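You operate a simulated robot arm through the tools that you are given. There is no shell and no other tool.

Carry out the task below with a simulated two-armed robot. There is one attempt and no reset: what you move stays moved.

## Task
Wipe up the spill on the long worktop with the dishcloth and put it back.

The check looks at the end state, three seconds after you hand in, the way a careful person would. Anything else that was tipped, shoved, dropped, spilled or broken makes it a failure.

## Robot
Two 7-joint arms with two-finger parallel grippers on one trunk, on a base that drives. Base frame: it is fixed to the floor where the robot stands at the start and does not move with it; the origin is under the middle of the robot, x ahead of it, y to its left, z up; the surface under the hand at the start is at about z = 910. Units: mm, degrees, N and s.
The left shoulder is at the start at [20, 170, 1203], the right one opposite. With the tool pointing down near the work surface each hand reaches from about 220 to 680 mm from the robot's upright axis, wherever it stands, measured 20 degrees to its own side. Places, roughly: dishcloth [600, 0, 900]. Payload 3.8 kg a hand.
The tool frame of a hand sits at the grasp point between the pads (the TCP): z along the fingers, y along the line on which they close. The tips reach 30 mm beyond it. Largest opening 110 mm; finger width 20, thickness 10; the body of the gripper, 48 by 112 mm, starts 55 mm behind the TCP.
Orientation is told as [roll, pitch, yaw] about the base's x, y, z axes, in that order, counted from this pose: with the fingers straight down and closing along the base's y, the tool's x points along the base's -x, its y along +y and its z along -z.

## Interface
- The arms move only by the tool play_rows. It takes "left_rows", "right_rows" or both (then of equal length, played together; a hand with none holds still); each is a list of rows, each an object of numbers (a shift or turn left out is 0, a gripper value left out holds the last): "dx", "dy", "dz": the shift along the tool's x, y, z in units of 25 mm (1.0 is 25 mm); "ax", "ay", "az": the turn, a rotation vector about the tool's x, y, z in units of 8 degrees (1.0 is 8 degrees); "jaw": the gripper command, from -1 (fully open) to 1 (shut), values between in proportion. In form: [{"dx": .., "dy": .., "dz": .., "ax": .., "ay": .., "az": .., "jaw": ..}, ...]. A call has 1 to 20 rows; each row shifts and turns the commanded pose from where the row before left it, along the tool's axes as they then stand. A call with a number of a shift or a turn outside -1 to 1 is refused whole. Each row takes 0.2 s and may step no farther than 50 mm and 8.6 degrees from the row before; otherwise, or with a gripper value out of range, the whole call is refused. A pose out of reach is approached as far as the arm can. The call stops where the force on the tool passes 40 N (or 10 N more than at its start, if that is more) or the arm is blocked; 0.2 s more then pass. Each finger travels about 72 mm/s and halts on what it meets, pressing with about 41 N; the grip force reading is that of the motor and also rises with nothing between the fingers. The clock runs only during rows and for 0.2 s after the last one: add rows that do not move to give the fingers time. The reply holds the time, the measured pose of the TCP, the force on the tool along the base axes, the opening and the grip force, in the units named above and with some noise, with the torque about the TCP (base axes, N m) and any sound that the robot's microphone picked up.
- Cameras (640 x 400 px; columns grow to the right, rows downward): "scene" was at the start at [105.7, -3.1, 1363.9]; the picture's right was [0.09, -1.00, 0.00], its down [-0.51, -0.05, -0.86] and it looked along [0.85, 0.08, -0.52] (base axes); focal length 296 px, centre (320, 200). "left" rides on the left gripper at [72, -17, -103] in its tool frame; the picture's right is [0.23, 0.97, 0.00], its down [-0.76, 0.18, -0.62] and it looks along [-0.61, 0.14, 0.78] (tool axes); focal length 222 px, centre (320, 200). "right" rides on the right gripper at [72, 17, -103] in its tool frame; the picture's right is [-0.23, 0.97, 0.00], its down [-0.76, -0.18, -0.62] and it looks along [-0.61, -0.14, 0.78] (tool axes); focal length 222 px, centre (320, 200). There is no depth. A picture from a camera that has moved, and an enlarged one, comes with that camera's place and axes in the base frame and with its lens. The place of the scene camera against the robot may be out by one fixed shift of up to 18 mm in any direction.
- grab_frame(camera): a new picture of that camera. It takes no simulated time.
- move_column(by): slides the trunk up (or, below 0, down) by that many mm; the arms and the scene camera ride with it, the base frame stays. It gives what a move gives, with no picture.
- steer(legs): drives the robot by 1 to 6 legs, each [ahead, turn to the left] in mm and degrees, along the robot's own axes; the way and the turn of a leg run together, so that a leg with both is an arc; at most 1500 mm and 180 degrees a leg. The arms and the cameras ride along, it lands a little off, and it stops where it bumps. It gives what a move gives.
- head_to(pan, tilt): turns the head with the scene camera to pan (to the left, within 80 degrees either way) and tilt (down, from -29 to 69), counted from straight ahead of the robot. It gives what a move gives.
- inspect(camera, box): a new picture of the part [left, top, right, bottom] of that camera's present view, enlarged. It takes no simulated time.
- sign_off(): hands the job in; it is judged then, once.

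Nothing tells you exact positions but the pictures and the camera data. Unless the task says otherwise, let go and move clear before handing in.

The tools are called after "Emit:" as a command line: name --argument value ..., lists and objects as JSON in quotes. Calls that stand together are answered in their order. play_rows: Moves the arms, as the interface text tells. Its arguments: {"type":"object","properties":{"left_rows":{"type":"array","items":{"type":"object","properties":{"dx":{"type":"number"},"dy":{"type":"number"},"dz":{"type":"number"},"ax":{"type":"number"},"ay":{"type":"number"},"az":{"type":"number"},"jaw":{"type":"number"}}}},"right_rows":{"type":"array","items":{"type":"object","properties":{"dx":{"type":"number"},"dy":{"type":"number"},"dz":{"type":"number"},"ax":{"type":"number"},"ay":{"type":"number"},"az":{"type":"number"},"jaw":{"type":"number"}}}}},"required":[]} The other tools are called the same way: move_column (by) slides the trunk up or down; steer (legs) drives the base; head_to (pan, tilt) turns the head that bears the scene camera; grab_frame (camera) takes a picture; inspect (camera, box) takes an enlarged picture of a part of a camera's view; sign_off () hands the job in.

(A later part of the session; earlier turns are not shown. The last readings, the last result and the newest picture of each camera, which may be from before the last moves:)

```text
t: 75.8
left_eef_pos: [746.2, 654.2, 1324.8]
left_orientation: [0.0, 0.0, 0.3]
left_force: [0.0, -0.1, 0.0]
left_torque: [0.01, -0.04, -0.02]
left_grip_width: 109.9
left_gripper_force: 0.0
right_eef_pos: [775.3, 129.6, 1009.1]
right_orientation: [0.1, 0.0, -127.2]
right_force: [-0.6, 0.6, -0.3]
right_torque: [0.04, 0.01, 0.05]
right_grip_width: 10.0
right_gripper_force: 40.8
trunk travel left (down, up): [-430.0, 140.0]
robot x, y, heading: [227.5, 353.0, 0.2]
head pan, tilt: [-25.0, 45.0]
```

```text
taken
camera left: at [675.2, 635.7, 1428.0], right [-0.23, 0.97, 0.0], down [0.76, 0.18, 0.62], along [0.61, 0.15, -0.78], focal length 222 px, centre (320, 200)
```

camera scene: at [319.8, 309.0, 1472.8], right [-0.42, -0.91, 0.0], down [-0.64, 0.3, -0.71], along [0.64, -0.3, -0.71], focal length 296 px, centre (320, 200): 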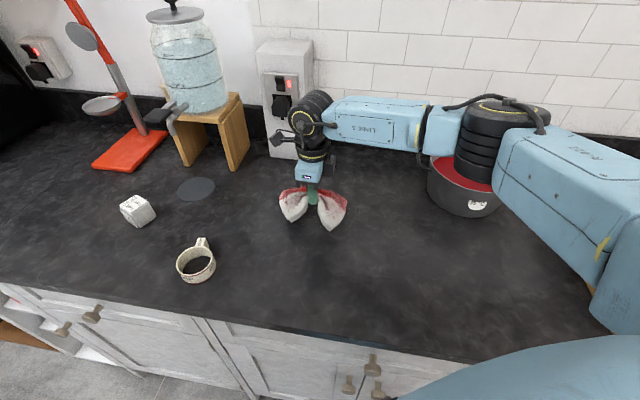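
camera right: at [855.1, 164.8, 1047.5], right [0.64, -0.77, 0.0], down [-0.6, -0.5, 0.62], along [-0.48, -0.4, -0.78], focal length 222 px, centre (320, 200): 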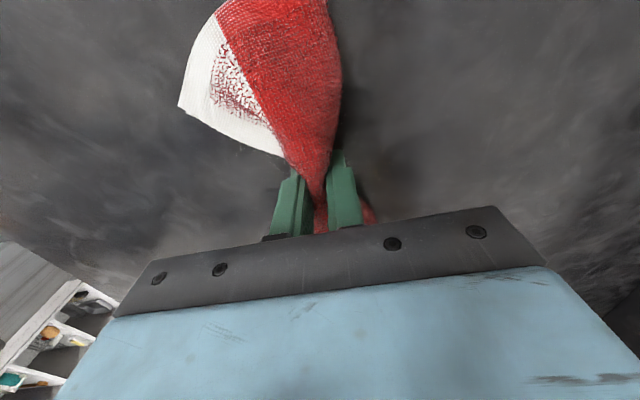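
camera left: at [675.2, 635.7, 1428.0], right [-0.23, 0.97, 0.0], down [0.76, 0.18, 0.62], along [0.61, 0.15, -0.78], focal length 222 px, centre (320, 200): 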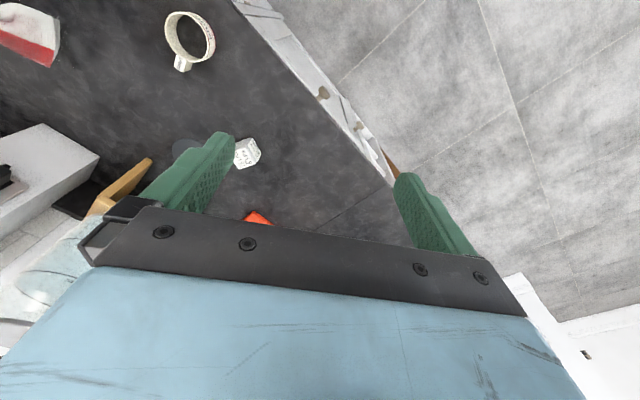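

The hand has lifted, but it blocks the view of the spot. I'll raise the trunk, which also lifts the elbow further from the pot, and move the hand back toward the cloth's place so I can inspect the wiped area.

Emit:
move_column --by 120

Emit:
play_rows --right_rows '[{"dx": -0.6, "dy": -0.2}, {"dx": -0.8, "dy": -0.3}, {"dx": -0.8, "dy": -0.3}, {"dx": -0.8, "dy": -0.3}, {"dx": -0.8, "dy": -0.3}, {"dx": -0.8, "dy": -0.3}, {"dx": -0.8, "dy": -0.3}, {"dx": -0.8, "dy": -0.3}, {"dx": -0.6, "dy": -0.2}, {"dz": 0}]'

Emit:
grab_frame --camera "scene"

Emit:
inspect --camera "scene" --box '[250, 150, 410, 250]'

Emit:
grab_frame --camera "left"

```text
t: 77.3
left_eef_pos: [747.8, 653.2, 1444.8]
left_orientation: [-0.1, -0.1, 0.3]
left_force: [0.8, 0.0, -0.3]
left_torque: [-0.01, -0.01, -0.02]
left_grip_width: 109.9
left_gripper_force: 0.0
right_eef_pos: [776.6, 128.4, 1128.1]
right_orientation: [0.1, 0.0, -127.3]
right_force: [-0.5, -0.3, -1.5]
right_torque: [0.0, 0.04, 0.03]
right_grip_width: 9.7
right_gripper_force: 40.8
trunk travel left (down, up): [-550.0, 20.0]
robot x, y, heading: [227.9, 357.0, 0.2]
head pan, tilt: [-25.0, 45.0]
```

```text
t: 79.5
left_eef_pos: [745.6, 653.5, 1444.5]
left_orientation: [0.0, 0.1, 0.3]
left_force: [0.3, 0.6, 1.2]
left_torque: [-0.01, 0.06, 0.03]
left_grip_width: 109.9
left_gripper_force: 0.1
right_eef_pos: [624.2, 30.8, 1129.6]
right_orientation: [0.1, 0.1, -127.3]
right_force: [0.6, -0.5, -0.1]
right_torque: [0.02, 0.03, 0.07]
right_grip_width: 9.9
right_gripper_force: 41.3
trunk travel left (down, up): [-550.0, 20.0]
robot x, y, heading: [224.5, 352.3, 0.5]
head pan, tilt: [-25.0, 45.0]
```

```text
taken
camera scene: at [320.1, 309.2, 1592.8], right [-0.42, -0.91, 0.0], down [-0.64, 0.29, -0.71], along [0.64, -0.3, -0.71], focal length 296 px, centre (320, 200)
```

scene: 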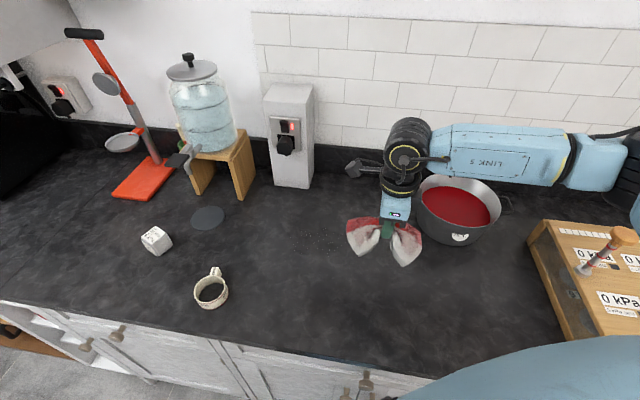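

```text
4.00 times, centred on (330, 200) of scene
camera zoom: at [320.1, 309.2, 1592.8], right [-0.42, -0.91, 0.0], down [-0.64, 0.29, -0.71], along [0.64, -0.3, -0.71], focal length 1184 px, centre (280, 200)
```

zoom: 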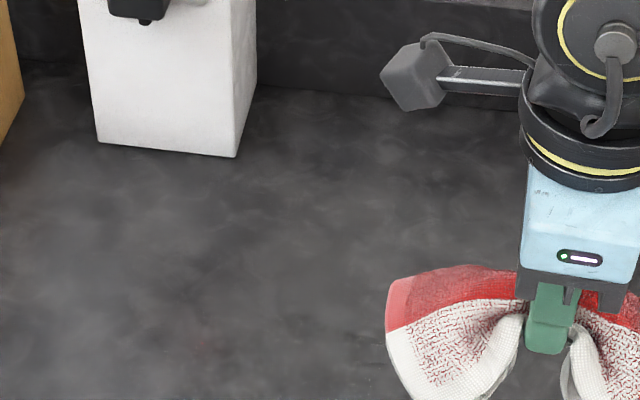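

```text
taken
camera left: at [675.5, 636.0, 1547.9], right [-0.23, 0.97, 0.0], down [0.76, 0.18, 0.62], along [0.61, 0.15, -0.78], focal length 222 px, centre (320, 200)
```

left: 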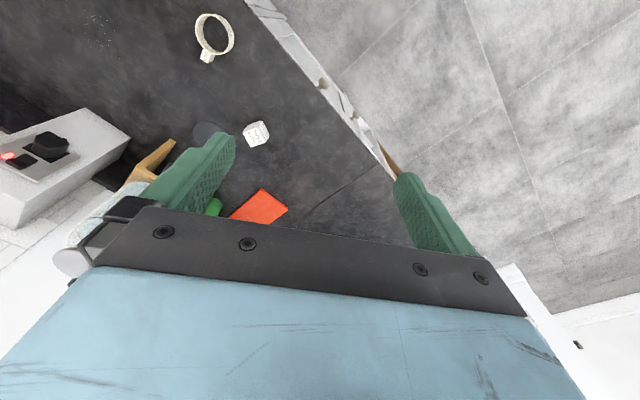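

The dark patch is mostly gone, but a few bright specks remain. I'll zoom in from both cameras.

Emit:
inspect --camera "left" --box '[50, 5, 180, 86]'

Emit:
inspect --camera "scene" --box '[280, 190, 380, 252]'

```text
4.92 times, centred on (115, 46) of left
camera zoom: at [675.5, 636.0, 1547.9], right [-0.23, 0.97, 0.0], down [0.76, 0.18, 0.62], along [0.61, 0.15, -0.78], focal length 1094 px, centre (1329, 961)
```

zoom: 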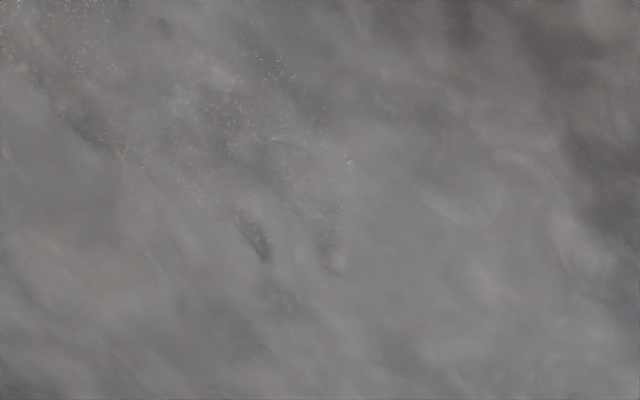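

```text
6.40 times, centred on (330, 221) of scene
camera zoom: at [320.1, 309.2, 1592.8], right [-0.42, -0.91, 0.0], down [-0.64, 0.29, -0.71], along [0.64, -0.3, -0.71], focal length 1895 px, centre (256, 66)
```

zoom: 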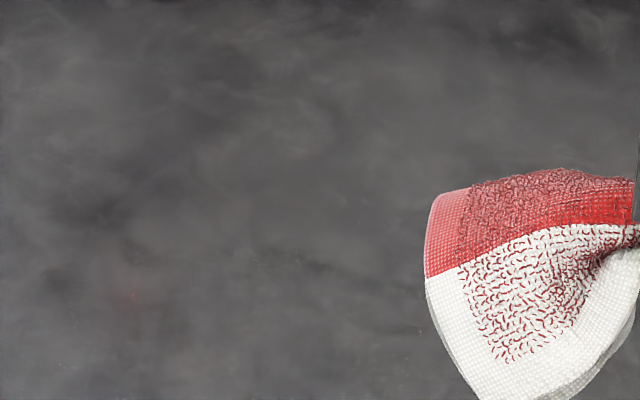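

I can see a small dark streak and some specks. I'll zoom in much tighter on them to judge whether it's leftover liquid or worktop texture.

Emit:
inspect --camera "left" --box '[85, 38, 125, 63]'

Emit:
inspect --camera "left" --box '[45, 5, 95, 36]'

Emit:
inspect --camera "scene" --box '[290, 190, 350, 228]'

Emit:
inspect --camera "scene" --box '[285, 222, 345, 260]'

```text
16.00 times, centred on (105, 50) of left
camera zoom: at [675.5, 636.0, 1547.9], right [-0.23, 0.97, 0.0], down [0.76, 0.18, 0.62], along [0.61, 0.15, -0.78], focal length 3554 px, centre (3760, 2592)
```

zoom: 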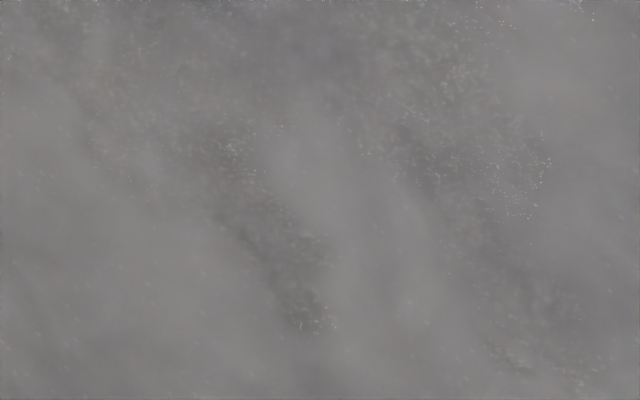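

```text
12.80 times, centred on (70, 20) of left
camera zoom: at [675.5, 636.0, 1547.9], right [-0.23, 0.97, 0.0], down [0.76, 0.18, 0.62], along [0.61, 0.15, -0.78], focal length 2843 px, centre (3520, 2498)
```

zoom: 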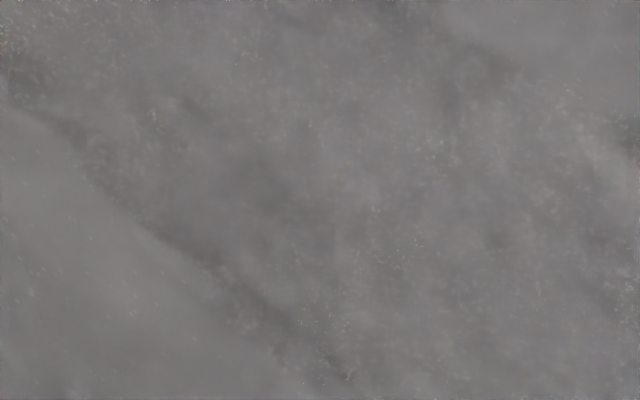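

```text
10.53 times, centred on (320, 209) of scene
camera zoom: at [320.1, 309.2, 1592.8], right [-0.42, -0.91, 0.0], down [-0.64, 0.29, -0.71], along [0.64, -0.3, -0.71], focal length 3116 px, centre (320, 105)
```

zoom: 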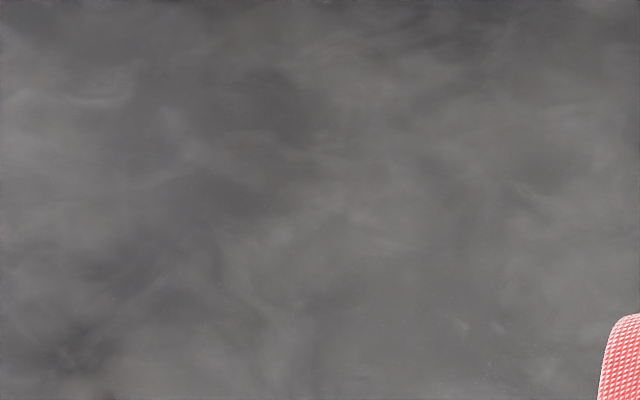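

```text
10.53 times, centred on (315, 241) of scene
camera zoom: at [320.1, 309.2, 1592.8], right [-0.42, -0.91, 0.0], down [-0.64, 0.29, -0.71], along [0.64, -0.3, -0.71], focal length 3116 px, centre (373, -232)
```

zoom: 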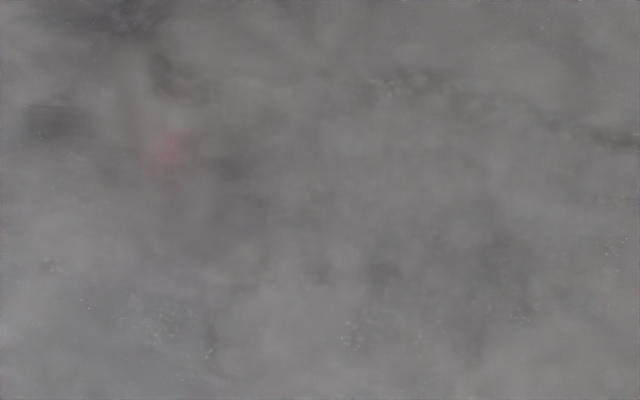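

The bulk is gone, but a thin film with specks remains over roughly n = 545–640 and e = 460–600 (counter axes). To wipe past its far edge I need more reach. Turning the robot 20° left brings the right shoulder closer and lets the trunk stay high.

Emit:
steer --legs '[[0, 20]]'

Emit:
head_to --pan -45 --tilt 45

Emit:
grab_frame --camera "scene"

Emit:
grab_frame --camera "left"

```text
t: 80.9
left_eef_pos: [612.3, 811.5, 1444.5]
left_orientation: [0.0, -0.1, 20.3]
left_force: [0.1, -1.1, -0.1]
left_torque: [-0.02, 0.01, 0.01]
left_grip_width: 110.0
left_gripper_force: 0.1
right_eef_pos: [710.2, 184.4, 1129.4]
right_orientation: [0.1, 0.0, -107.2]
right_force: [-0.2, -0.2, -0.5]
right_torque: [-0.02, -0.04, -0.25]
right_grip_width: 9.7
right_gripper_force: 41.1
trunk travel left (down, up): [-550.0, 20.0]
robot x, y, heading: [230.2, 353.1, 20.2]
head pan, tilt: [-25.0, 45.0]
```

```text
t: 81.8
left_eef_pos: [612.8, 811.4, 1445.0]
left_orientation: [0.0, -0.1, 20.3]
left_force: [0.4, 0.9, -0.4]
left_torque: [0.0, -0.02, -0.02]
left_grip_width: 110.1
left_gripper_force: 0.0
right_eef_pos: [710.6, 184.0, 1128.9]
right_orientation: [0.1, 0.0, -107.3]
right_force: [0.0, -0.1, -0.3]
right_torque: [0.01, -0.05, -0.19]
right_grip_width: 9.8
right_gripper_force: 40.8
trunk travel left (down, up): [-550.0, 20.0]
robot x, y, heading: [230.8, 353.4, 20.4]
head pan, tilt: [-45.0, 45.0]
```

```text
taken
camera scene: at [318.4, 316.0, 1592.9], right [-0.42, -0.91, 0.0], down [-0.64, 0.29, -0.71], along [0.64, -0.29, -0.71], focal length 296 px, centre (320, 200)
```

scene: 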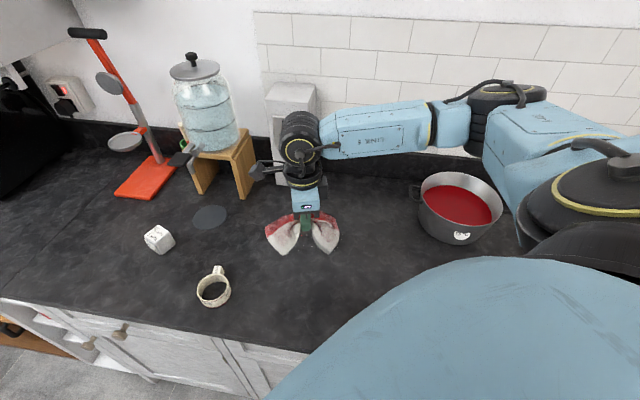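

```text
taken
camera left: at [551.9, 770.4, 1548.2], right [-0.55, 0.83, 0.0], down [0.65, 0.43, 0.62], along [0.52, 0.34, -0.78], focal length 222 px, centre (320, 200)
```

left: 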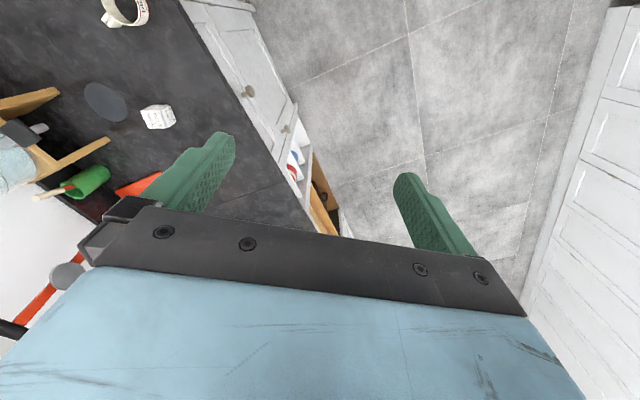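

The elbow is now behind and above the pot with good clearance. I'll move past the far edge of the film and lower the trunk a bit, then pull strokes inward toward the robot.

Emit:
play_rows --right_rows '[{"dx": -0.3, "dy": 0.83}, {"dx": -0.3, "dy": 0.83}, {"dx": -0.3, "dy": 0.83}, {"dx": -0.3, "dy": 0.83}, {"dx": -0.3, "dy": 0.83}, {"dx": -0.3, "dy": 0.83}, {"dx": -0.3, "dy": 0.83}, {"dx": -0.2, "dy": 0.83}, {"dx": 0}]'

Emit:
move_column --by -110

Emit:
grab_frame --camera "scene"

```text
t: 83.8
left_eef_pos: [612.1, 811.0, 1444.7]
left_orientation: [0.0, -0.1, 20.3]
left_force: [-0.3, 0.6, -0.9]
left_torque: [0.0, -0.02, 0.02]
left_grip_width: 110.1
left_gripper_force: 0.1
right_eef_pos: [850.0, 79.3, 1128.6]
right_orientation: [0.2, 0.1, -107.2]
right_force: [0.1, 0.4, -0.6]
right_torque: [0.0, -0.07, -0.18]
right_grip_width: 9.6
right_gripper_force: 40.5
trunk travel left (down, up): [-550.0, 20.0]
robot x, y, heading: [229.3, 355.3, 20.3]
head pan, tilt: [-45.0, 45.0]
```

```text
t: 85.2
left_eef_pos: [612.2, 812.8, 1334.8]
left_orientation: [0.1, -0.1, 20.3]
left_force: [-0.8, -0.2, 0.6]
left_torque: [-0.02, 0.02, 0.01]
left_grip_width: 109.9
left_gripper_force: 0.0
right_eef_pos: [850.3, 79.5, 1018.5]
right_orientation: [0.1, -0.1, -107.1]
right_force: [0.3, -0.5, -0.4]
right_torque: [0.01, -0.06, -0.2]
right_grip_width: 9.8
right_gripper_force: 40.9
trunk travel left (down, up): [-440.0, 130.0]
robot x, y, heading: [228.7, 355.2, 20.4]
head pan, tilt: [-45.0, 45.0]
```

```text
taken
camera scene: at [318.2, 316.1, 1483.0], right [-0.42, -0.91, 0.0], down [-0.64, 0.3, -0.71], along [0.64, -0.3, -0.71], focal length 296 px, centre (320, 200)
```

scene: 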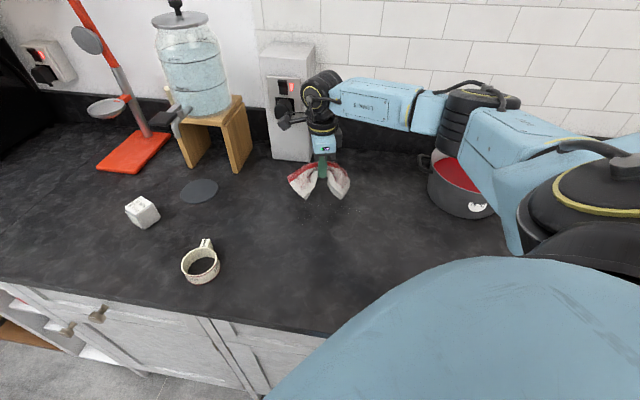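

With the hand out of the way, I'll look at the remaining specks in front of it before continuing.

Emit:
inspect --camera "scene" --box '[280, 180, 400, 255]'

Emit:
inspect --camera "scene" --box '[310, 190, 374, 230]'

Emit:
grab_frame --camera "right"

```text
5.33 times, centred on (340, 218) of scene
camera zoom: at [318.2, 316.1, 1483.0], right [-0.42, -0.91, 0.0], down [-0.64, 0.3, -0.71], along [0.64, -0.3, -0.71], focal length 1579 px, centre (213, 107)
```

zoom: 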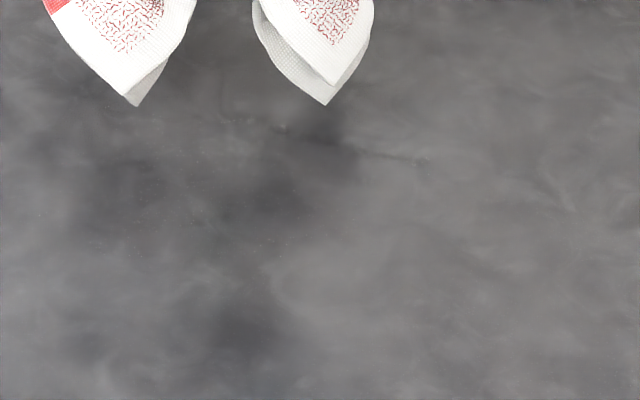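

```text
10.00 times, centred on (342, 210) of scene
camera zoom: at [318.2, 316.1, 1483.0], right [-0.42, -0.91, 0.0], down [-0.64, 0.3, -0.71], along [0.64, -0.3, -0.71], focal length 2960 px, centre (100, 100)
```

zoom: 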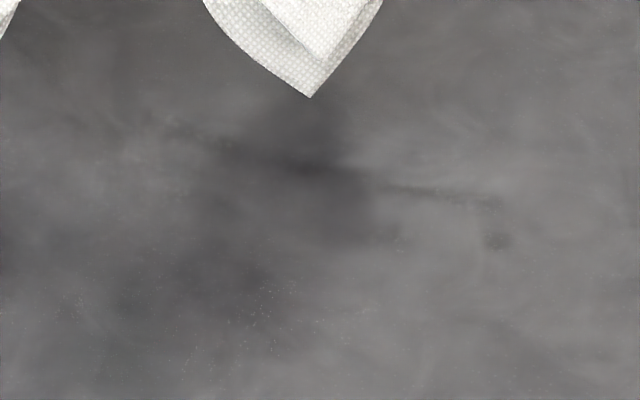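

```text
taken
camera right: at [888.9, 144.3, 1123.2], right [0.86, -0.5, 0.0], down [-0.4, -0.68, 0.62], along [-0.31, -0.54, -0.78], focal length 222 px, centre (320, 200)
```

right: 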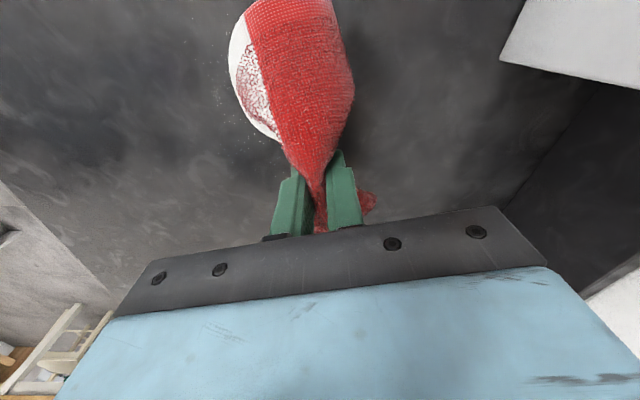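

A thin line remains near (818, 82)–(753, 8), along with scattered specks, so the film was pushed to the stroke edges. I'll do one-way pull strokes from beyond the far edge, starting with the right-hand part.

Emit:
play_rows --right_rows '[{"dx": -0.5, "dz": 0.4}, {"dx": -0.5, "dz": 0.5}, {"dx": -0.5, "dz": 0.5}, {"dz": 0.5}, {"dz": 0.5}, {"dz": 0.4}, {"dz": 0.2}, {"dz": 0.05}, {"dz": 0}]'

```text
t: 87.2
left_eef_pos: [612.3, 812.9, 1335.4]
left_orientation: [0.0, -0.1, 20.3]
left_force: [0.6, -0.5, 0.2]
left_torque: [-0.04, -0.02, 0.01]
left_grip_width: 110.3
left_gripper_force: 0.2
right_eef_pos: [840.5, 43.5, 943.7]
right_orientation: [0.1, 0.1, -107.2]
right_force: [-1.2, 1.5, 9.1]
right_torque: [0.06, -0.05, -0.23]
right_grip_width: 9.5
right_gripper_force: 40.9
trunk travel left (down, up): [-440.0, 130.0]
robot x, y, heading: [231.2, 356.6, 20.3]
head pan, tilt: [-45.0, 45.0]
```

Light contact at 9 N. I'll press slightly more and pull toward the robot, then lift and repeat for the left-hand part.

Emit:
play_rows --right_rows '[{"dz": 0.05}, {"dy": -0.5}, {"dy": -0.5}, {"dy": -0.5}, {"dy": -0.5}, {"dy": -0.5}, {"dy": -0.5}, {"dy": -0.5}, {"dy": -0.5}, {"dy": -0.5}, {"dy": -0.5}, {"dy": -0.5}, {"dy": -0.5}, {"dy": 0}]'

Emit:
grab_frame --camera "scene"

```text
t: 90.2
left_eef_pos: [612.7, 812.5, 1334.7]
left_orientation: [-0.1, -0.1, 20.3]
left_force: [0.3, 0.7, 0.5]
left_torque: [0.02, 0.02, -0.03]
left_grip_width: 110.0
left_gripper_force: 0.0
right_eef_pos: [697.9, 88.4, 943.8]
right_orientation: [0.2, 0.1, -107.2]
right_force: [5.4, -0.6, 22.1]
right_torque: [-0.07, -0.31, -0.19]
right_grip_width: 9.9
right_gripper_force: 41.5
trunk travel left (down, up): [-440.0, 130.0]
robot x, y, heading: [230.4, 352.0, 20.3]
head pan, tilt: [-45.0, 45.0]
```

```text
taken
camera scene: at [317.3, 316.9, 1483.0], right [-0.42, -0.91, 0.0], down [-0.64, 0.29, -0.71], along [0.64, -0.3, -0.71], focal length 296 px, centre (320, 200)
```

scene: 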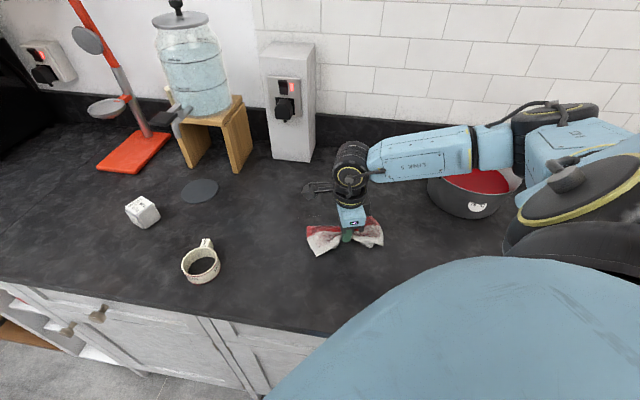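

Emit:
inspect --camera "scene" --box '[270, 150, 430, 250]'

Emit:
inspect --camera "scene" --box '[290, 170, 370, 220]'

Emit:
inspect --camera "scene" --box '[360, 190, 440, 240]'

```text
4.00 times, centred on (350, 200) of scene
camera zoom: at [317.3, 316.9, 1483.0], right [-0.42, -0.91, 0.0], down [-0.64, 0.29, -0.71], along [0.64, -0.3, -0.71], focal length 1184 px, centre (200, 200)
```

zoom: 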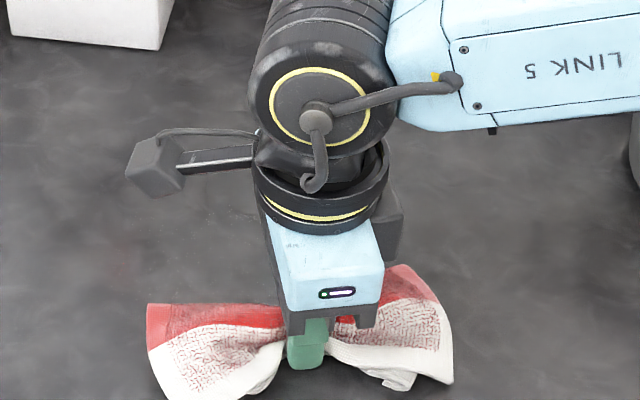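

```text
8.00 times, centred on (330, 195) of scene
camera zoom: at [317.3, 316.9, 1483.0], right [-0.42, -0.91, 0.0], down [-0.64, 0.29, -0.71], along [0.64, -0.3, -0.71], focal length 2368 px, centre (240, 240)
```

zoom: 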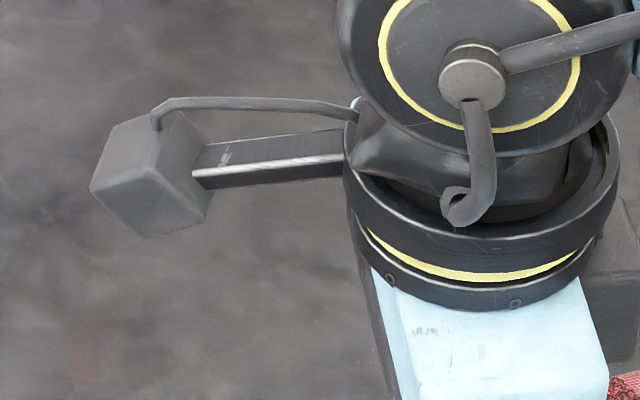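

```text
8.00 times, centred on (400, 215) of scene
camera zoom: at [317.3, 316.9, 1483.0], right [-0.42, -0.91, 0.0], down [-0.64, 0.29, -0.71], along [0.64, -0.3, -0.71], focal length 2368 px, centre (-320, 80)
```

zoom: 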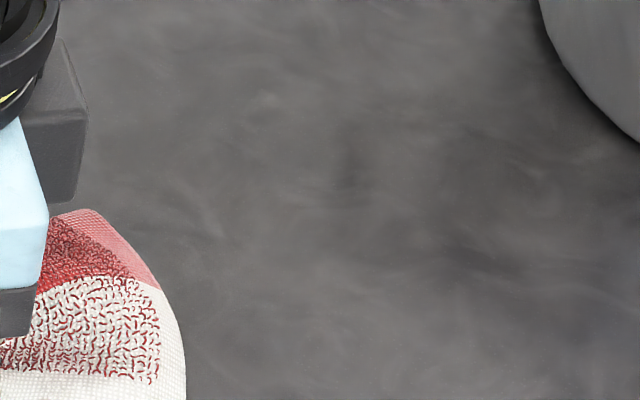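

Now the second pull stroke, covering the left part. I'll lift, go past the far edge, descend and pull.

Emit:
play_rows --right_rows '[{"dz": -0.6}, {"dz": -0.9}, {"dz": -0.9}, {"dx": 0.42, "dy": 0.77}, {"dx": 0.42, "dy": 0.77}, {"dx": 0.42, "dy": 0.77}, {"dx": 0.42, "dy": 0.77}, {"dx": 0.42, "dy": 0.77}, {"dx": 0.42, "dy": 0.77}, {"dx": 0.42, "dy": 0.77}, {"dx": 0.42, "dy": 0.77}, {"dz": 0.8}, {"dz": 0.8}, {"dz": 0.5}, {"dz": 0.25}, {"dz": 0}]'

```text
t: 93.6
left_eef_pos: [612.6, 812.3, 1334.6]
left_orientation: [0.1, -0.1, 20.4]
left_force: [1.1, -0.7, -0.1]
left_torque: [0.01, 0.0, 0.01]
left_grip_width: 110.1
left_gripper_force: 0.1
right_eef_pos: [867.9, 123.5, 943.9]
right_orientation: [0.0, 0.0, -107.2]
right_force: [-0.9, 0.6, 6.6]
right_torque: [-0.02, -0.02, -0.2]
right_grip_width: 9.6
right_gripper_force: 41.5
trunk travel left (down, up): [-440.0, 130.0]
robot x, y, heading: [228.2, 352.2, 20.2]
head pan, tilt: [-45.0, 45.0]
```

Emit:
play_rows --right_rows '[{"dz": 0.05}, {"dy": -0.5}, {"dy": -0.5}, {"dy": -0.5}, {"dy": -0.5}, {"dy": -0.5}, {"dy": -0.5}, {"dy": -0.5}, {"dy": -0.5}, {"dy": -0.5}, {"dy": -0.5}, {"dy": -0.5}, {"dy": -0.5}, {"dy": -0.5}, {"dy": 0}]'

Emit:
play_rows --right_rows '[{"dz": -0.6}, {"dz": -0.9}, {"dz": -0.9}, {"dx": -0.6, "dy": 0.5}, {"dx": -0.6, "dy": 0.5}, {"dx": -0.6, "dy": 0.5}, {"dx": -0.6, "dy": 0.5}, {"dx": -0.6, "dy": 0.5}, {"dx": -0.6, "dy": 0.5}, {"dx": -0.6, "dy": 0.5}, {"dx": -0.6, "dy": 0.5}, {"dz": 0}]'

Emit:
grab_frame --camera "scene"

Emit:
inspect --camera "scene" --box '[250, 150, 410, 250]'

```text
t: 96.8
left_eef_pos: [612.6, 811.2, 1335.0]
left_orientation: [0.0, -0.1, 20.3]
left_force: [-0.1, -0.3, -0.8]
left_torque: [-0.01, -0.01, 0.01]
left_grip_width: 110.1
left_gripper_force: 0.1
right_eef_pos: [713.3, 170.6, 943.1]
right_orientation: [0.3, 0.1, -107.1]
right_force: [7.3, -3.0, 25.0]
right_torque: [-0.13, -0.39, -0.15]
right_grip_width: 10.0
right_gripper_force: 40.3
trunk travel left (down, up): [-440.0, 130.0]
robot x, y, heading: [229.6, 350.0, 20.3]
head pan, tilt: [-45.0, 45.0]
```

```text
t: 99.4
left_eef_pos: [613.2, 812.3, 1335.4]
left_orientation: [0.0, -0.1, 20.3]
left_force: [0.1, 0.8, 0.4]
left_torque: [0.02, -0.02, 0.0]
left_grip_width: 109.8
left_gripper_force: 0.1
right_eef_pos: [772.7, 27.7, 1001.3]
right_orientation: [0.2, 0.0, -107.2]
right_force: [-0.3, -1.1, 0.9]
right_torque: [-0.03, -0.04, -0.22]
right_grip_width: 9.7
right_gripper_force: 41.2
trunk travel left (down, up): [-440.0, 130.0]
robot x, y, heading: [230.8, 357.2, 20.4]
head pan, tilt: [-45.0, 45.0]
```

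```text
taken
camera scene: at [318.3, 316.3, 1482.9], right [-0.42, -0.91, 0.0], down [-0.64, 0.3, -0.71], along [0.64, -0.3, -0.71], focal length 296 px, centre (320, 200)
```

scene: 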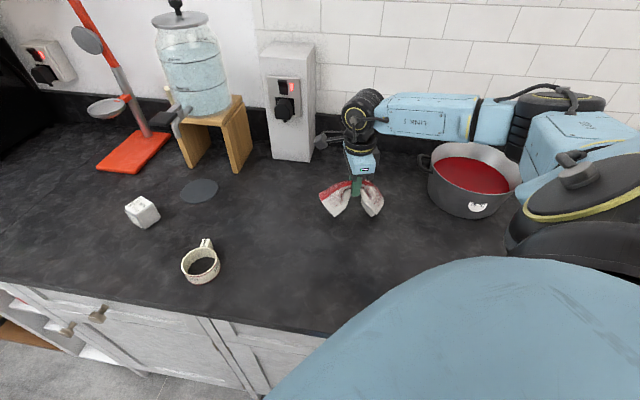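

```text
4.00 times, centred on (330, 200) of scene
camera zoom: at [318.3, 316.3, 1482.9], right [-0.42, -0.91, 0.0], down [-0.64, 0.3, -0.71], along [0.64, -0.3, -0.71], focal length 1184 px, centre (280, 200)
```

zoom: 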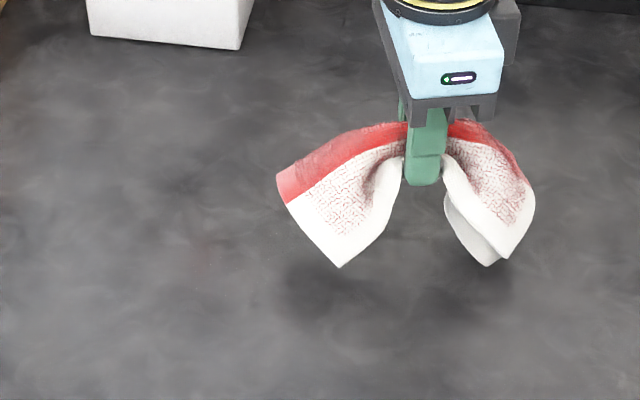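

The area looks cleaner. I'll pull the hand back out of the line of sight and take high-zoom pictures of the whole wiped area.

Emit:
play_rows --right_rows '[{"dy": -0.7, "dz": -0.3}, {"dy": -0.8, "dz": -0.3}, {"dy": -0.8, "dz": -0.3}, {"dy": -0.8, "dz": -0.3}, {"dy": -0.8, "dz": -0.3}, {"dy": -0.8, "dz": -0.3}, {"dz": 0}]'

Emit:
grab_frame --camera "scene"

Emit:
inspect --camera "scene" --box '[270, 165, 350, 215]'

Emit:
inspect --camera "scene" --box '[330, 165, 410, 215]'

Emit:
inspect --camera "scene" --box '[270, 200, 350, 250]'

Emit:
inspect --camera "scene" --box '[330, 200, 410, 250]'

```text
t: 101.0
left_eef_pos: [612.6, 812.4, 1334.2]
left_orientation: [0.0, 0.0, 20.2]
left_force: [-0.7, -0.6, 1.1]
left_torque: [0.0, 0.01, -0.02]
left_grip_width: 109.7
left_gripper_force: 0.0
right_eef_pos: [662.4, 61.4, 1046.5]
right_orientation: [0.0, 0.0, -107.1]
right_force: [0.5, -0.2, -0.8]
right_torque: [0.01, -0.07, -0.16]
right_grip_width: 9.8
right_gripper_force: 41.0
trunk travel left (down, up): [-440.0, 130.0]
robot x, y, heading: [228.3, 352.2, 20.3]
head pan, tilt: [-45.0, 45.0]
```

```text
taken
camera scene: at [318.7, 316.0, 1482.8], right [-0.42, -0.91, 0.0], down [-0.64, 0.3, -0.71], along [0.64, -0.3, -0.71], focal length 296 px, centre (320, 200)
```

scene: 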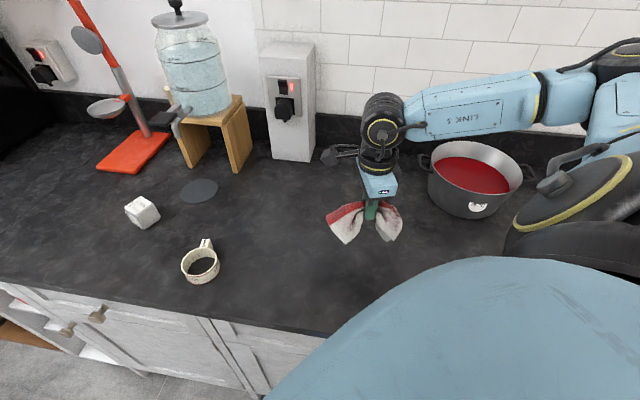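

```text
8.00 times, centred on (310, 190) of scene
camera zoom: at [318.7, 316.0, 1482.8], right [-0.42, -0.91, 0.0], down [-0.64, 0.3, -0.71], along [0.64, -0.3, -0.71], focal length 2368 px, centre (400, 280)
```

zoom: 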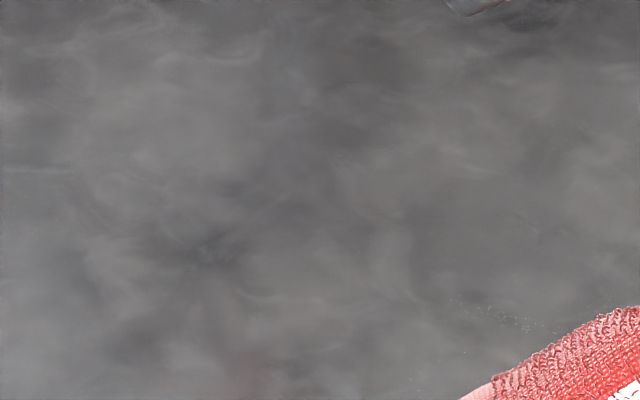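

```text
8.00 times, centred on (370, 190) of scene
camera zoom: at [318.7, 316.0, 1482.8], right [-0.42, -0.91, 0.0], down [-0.64, 0.3, -0.71], along [0.64, -0.3, -0.71], focal length 2368 px, centre (-80, 280)
```

zoom: 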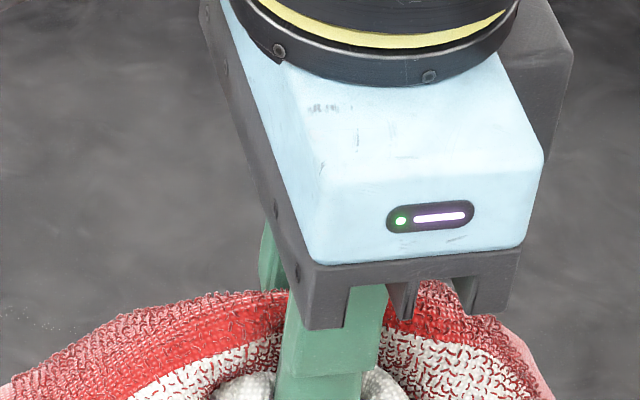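

```text
8.00 times, centred on (310, 225) of scene
camera zoom: at [318.7, 316.0, 1482.8], right [-0.42, -0.91, 0.0], down [-0.64, 0.3, -0.71], along [0.64, -0.3, -0.71], focal length 2368 px, centre (400, 0)
```

zoom: 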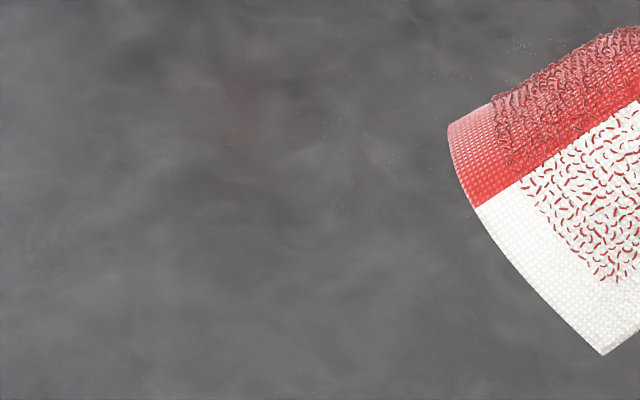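

```text
8.00 times, centred on (370, 225) of scene
camera zoom: at [318.7, 316.0, 1482.8], right [-0.42, -0.91, 0.0], down [-0.64, 0.3, -0.71], along [0.64, -0.3, -0.71], focal length 2368 px, centre (-80, 0)
```

zoom: 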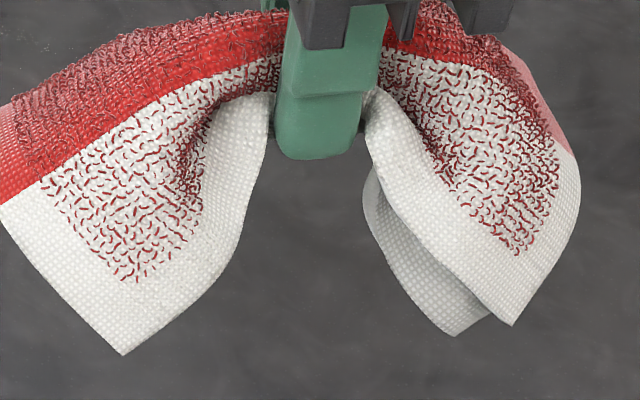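

A few specks are still visible around (801, 64). I'll raise the trunk and move the hand further aside for a clean look with both cameras.

Emit:
move_column --by 110

Emit:
play_rows --right_rows '[{"dx": -0.4, "dy": -0.6}, {"dx": -0.4, "dy": -0.6}, {"dx": -0.4, "dy": -0.6}, {"dx": -0.4, "dy": -0.6}, {"dx": -0.4, "dy": -0.6}, {"dz": 0}]'

Emit:
grab_frame --camera "scene"

Emit:
inspect --camera "scene" --box '[270, 190, 350, 240]'

Emit:
inspect --camera "scene" --box '[320, 190, 400, 240]'

Emit:
inspect --camera "scene" --box '[290, 225, 370, 275]'

```text
t: 102.4
left_eef_pos: [613.1, 812.1, 1443.4]
left_orientation: [0.1, 0.1, 20.3]
left_force: [-0.4, 0.3, -0.6]
left_torque: [0.01, 0.01, 0.0]
left_grip_width: 110.0
left_gripper_force: 0.1
right_eef_pos: [662.3, 60.4, 1157.6]
right_orientation: [0.1, 0.0, -107.2]
right_force: [-1.6, 1.0, -1.2]
right_torque: [-0.01, -0.04, -0.16]
right_grip_width: 9.5
right_gripper_force: 41.0
trunk travel left (down, up): [-550.0, 20.0]
robot x, y, heading: [224.8, 353.9, 20.2]
head pan, tilt: [-45.0, 45.0]
```

```text
t: 103.8
left_eef_pos: [614.0, 811.7, 1445.7]
left_orientation: [-0.1, -0.1, 20.4]
left_force: [-0.4, 0.4, -0.5]
left_torque: [-0.01, 0.03, -0.02]
left_grip_width: 110.0
left_gripper_force: 0.1
right_eef_pos: [576.2, 36.4, 1156.6]
right_orientation: [0.1, 0.0, -107.3]
right_force: [-0.9, 0.0, -0.7]
right_torque: [-0.03, -0.03, -0.2]
right_grip_width: 9.7
right_gripper_force: 41.1
trunk travel left (down, up): [-550.0, 20.0]
robot x, y, heading: [228.1, 354.2, 20.2]
head pan, tilt: [-45.0, 45.0]
```

```text
taken
camera scene: at [318.7, 316.0, 1592.8], right [-0.42, -0.91, 0.0], down [-0.64, 0.3, -0.71], along [0.64, -0.3, -0.71], focal length 296 px, centre (320, 200)
```

scene: 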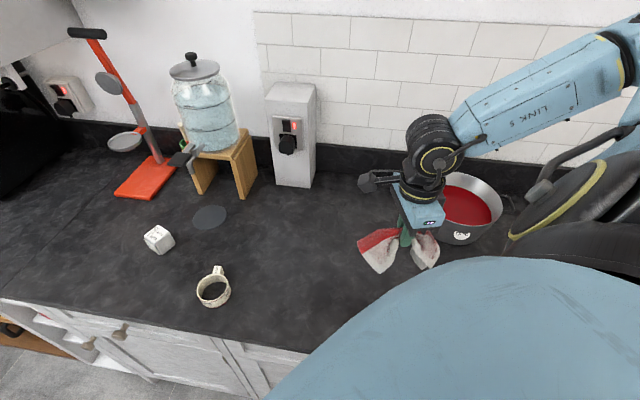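

```text
8.00 times, centred on (310, 215) of scene
camera zoom: at [318.7, 316.0, 1592.8], right [-0.42, -0.91, 0.0], down [-0.64, 0.3, -0.71], along [0.64, -0.3, -0.71], focal length 2368 px, centre (400, 80)
```

zoom: 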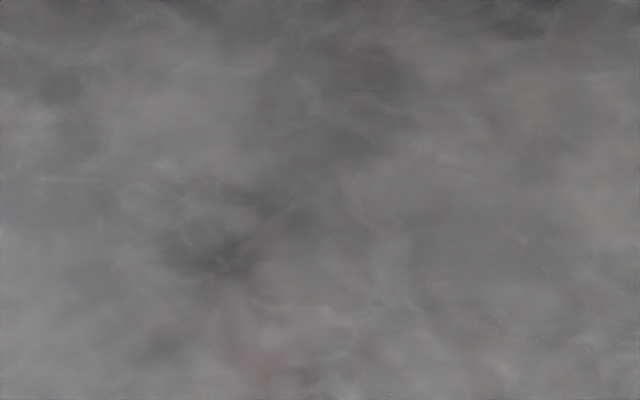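

```text
8.00 times, centred on (360, 215) of scene
camera zoom: at [318.7, 316.0, 1592.8], right [-0.42, -0.91, 0.0], down [-0.64, 0.3, -0.71], along [0.64, -0.3, -0.71], focal length 2368 px, centre (0, 80)
```

zoom: 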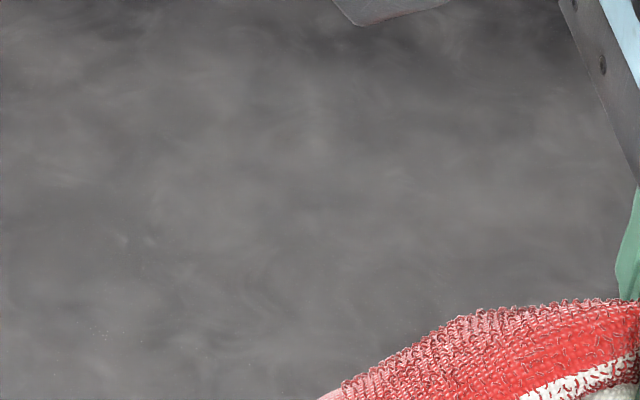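

```text
8.00 times, centred on (330, 250) of scene
camera zoom: at [318.7, 316.0, 1592.8], right [-0.42, -0.91, 0.0], down [-0.64, 0.3, -0.71], along [0.64, -0.3, -0.71], focal length 2368 px, centre (240, -200)
```

zoom: 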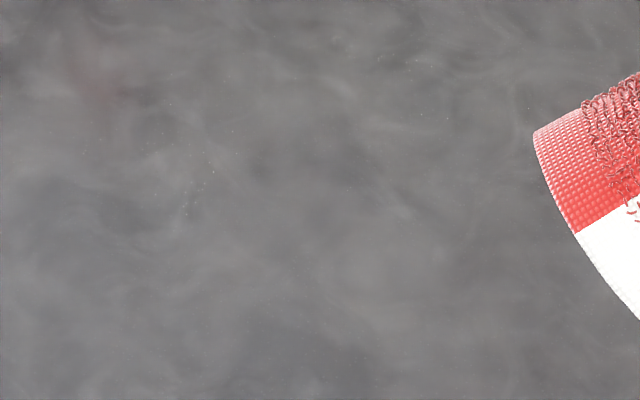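

It's nearly clean, with only a few tiny specks. I'll zoom in harder on those spots.

Emit:
inspect --camera "scene" --box '[316, 218, 356, 243]'

Emit:
inspect --camera "scene" --box '[296, 232, 336, 257]'

Emit:
inspect --camera "scene" --box '[280, 205, 320, 230]'

Emit:
inspect --camera "scene" --box '[340, 200, 380, 225]'

```text
16.00 times, centred on (336, 230) of scene
camera zoom: at [318.7, 316.0, 1592.8], right [-0.42, -0.91, 0.0], down [-0.64, 0.3, -0.71], along [0.64, -0.3, -0.71], focal length 4737 px, centre (64, -288)
```

zoom: 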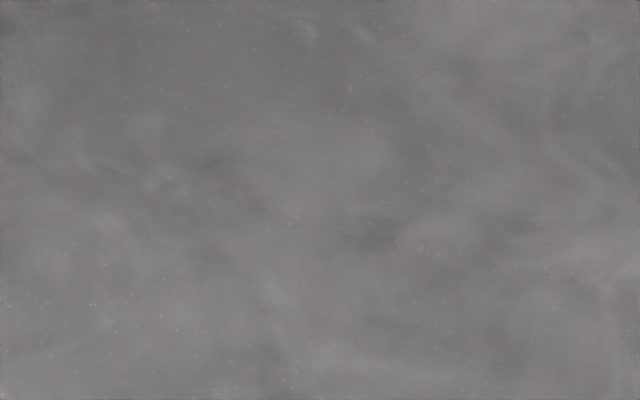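

```text
16.00 times, centred on (316, 244) of scene
camera zoom: at [318.7, 316.0, 1592.8], right [-0.42, -0.91, 0.0], down [-0.64, 0.3, -0.71], along [0.64, -0.3, -0.71], focal length 4737 px, centre (384, -512)
```

zoom: 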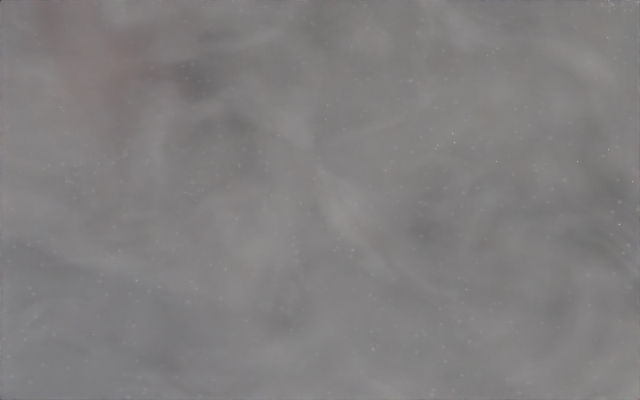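

```text
16.00 times, centred on (300, 218) of scene
camera zoom: at [318.7, 316.0, 1592.8], right [-0.42, -0.91, 0.0], down [-0.64, 0.3, -0.71], along [0.64, -0.3, -0.71], focal length 4737 px, centre (640, -80)
```

zoom: 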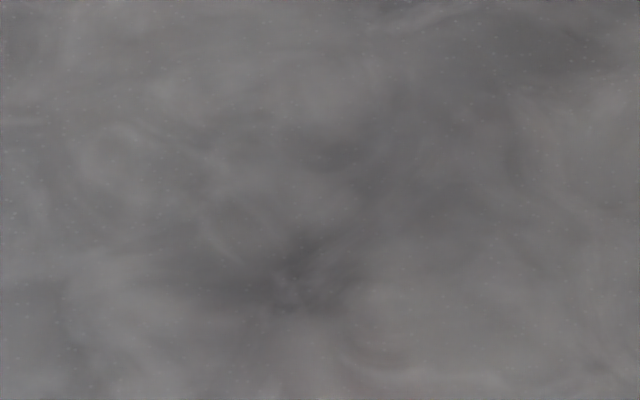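

```text
16.00 times, centred on (360, 212) of scene
camera zoom: at [318.7, 316.0, 1592.8], right [-0.42, -0.91, 0.0], down [-0.64, 0.3, -0.71], along [0.64, -0.3, -0.71], focal length 4737 px, centre (-320, 0)
```

zoom: 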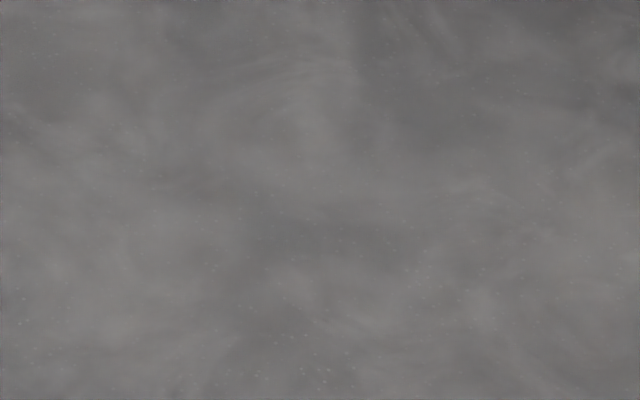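

The spill outline is gone and only the worktop's own fleck texture shows. I'll also check the near ends of the pull strokes, where liquid may have been dragged.

Emit:
inspect --camera "scene" --box '[270, 240, 360, 296]'

Emit:
inspect --camera "scene" --box '[240, 220, 330, 276]'

Emit:
inspect --camera "scene" --box '[300, 160, 400, 222]'

Emit:
head_to --pan -60 --tilt 50

Emit:
grab_frame --camera "scene"

```text
7.11 times, centred on (315, 268) of scene
camera zoom: at [318.7, 316.0, 1592.8], right [-0.42, -0.91, 0.0], down [-0.64, 0.3, -0.71], along [0.64, -0.3, -0.71], focal length 2105 px, centre (356, -284)
```

zoom: 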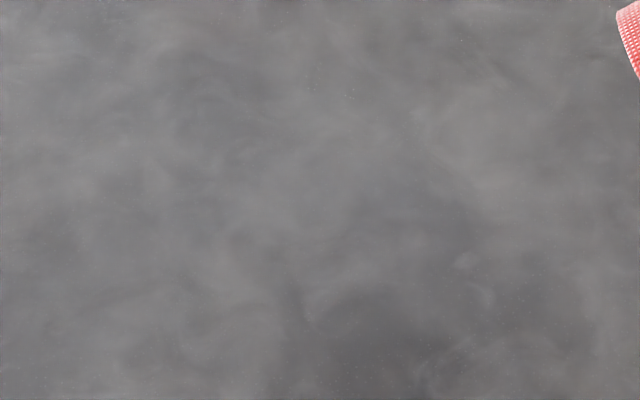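

```text
7.11 times, centred on (285, 248) of scene
camera zoom: at [318.7, 316.0, 1592.8], right [-0.42, -0.91, 0.0], down [-0.64, 0.3, -0.71], along [0.64, -0.3, -0.71], focal length 2105 px, centre (569, -141)
```

zoom: 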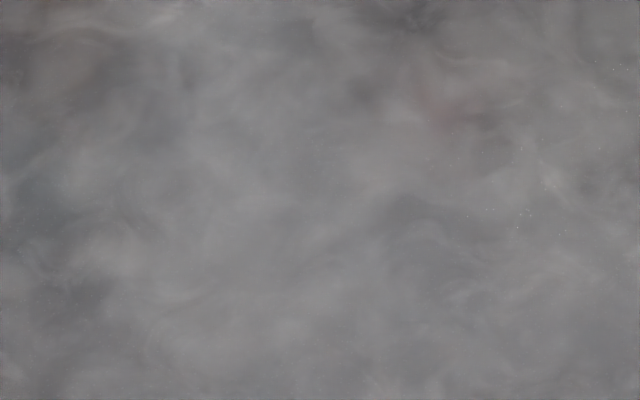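

```text
6.40 times, centred on (350, 191) of scene
camera zoom: at [318.7, 316.0, 1592.8], right [-0.42, -0.91, 0.0], down [-0.64, 0.3, -0.71], along [0.64, -0.3, -0.71], focal length 1895 px, centre (128, 258)
```

zoom: 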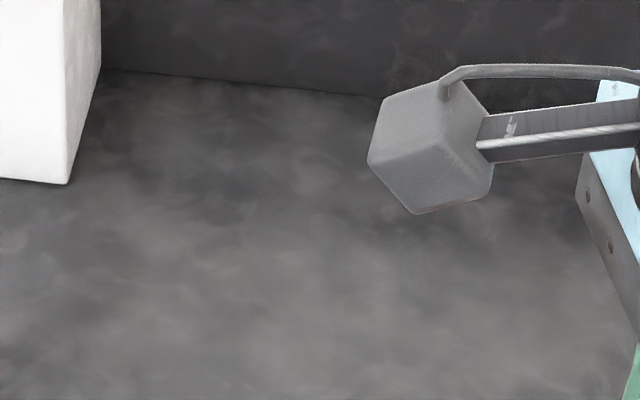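

```text
t: 104.6
left_eef_pos: [611.8, 811.4, 1445.6]
left_orientation: [0.1, -0.2, 20.3]
left_force: [0.1, 0.3, -0.7]
left_torque: [-0.03, -0.02, 0.0]
left_grip_width: 109.9
left_gripper_force: 0.1
right_eef_pos: [575.4, 35.4, 1156.9]
right_orientation: [0.1, -0.1, -107.2]
right_force: [-0.1, 0.7, -0.7]
right_torque: [-0.01, -0.07, -0.18]
right_grip_width: 10.0
right_gripper_force: 40.9
trunk travel left (down, up): [-550.0, 20.0]
robot x, y, heading: [230.7, 354.6, 20.3]
head pan, tilt: [-60.0, 50.0]
```

```text
taken
camera scene: at [303.7, 301.0, 1586.0], right [-0.64, -0.77, 0.0], down [-0.59, 0.49, -0.64], along [0.5, -0.41, -0.77], focal length 296 px, centre (320, 200)
```

scene: 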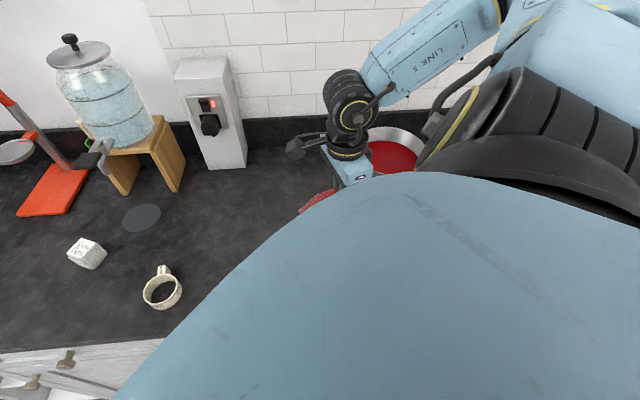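

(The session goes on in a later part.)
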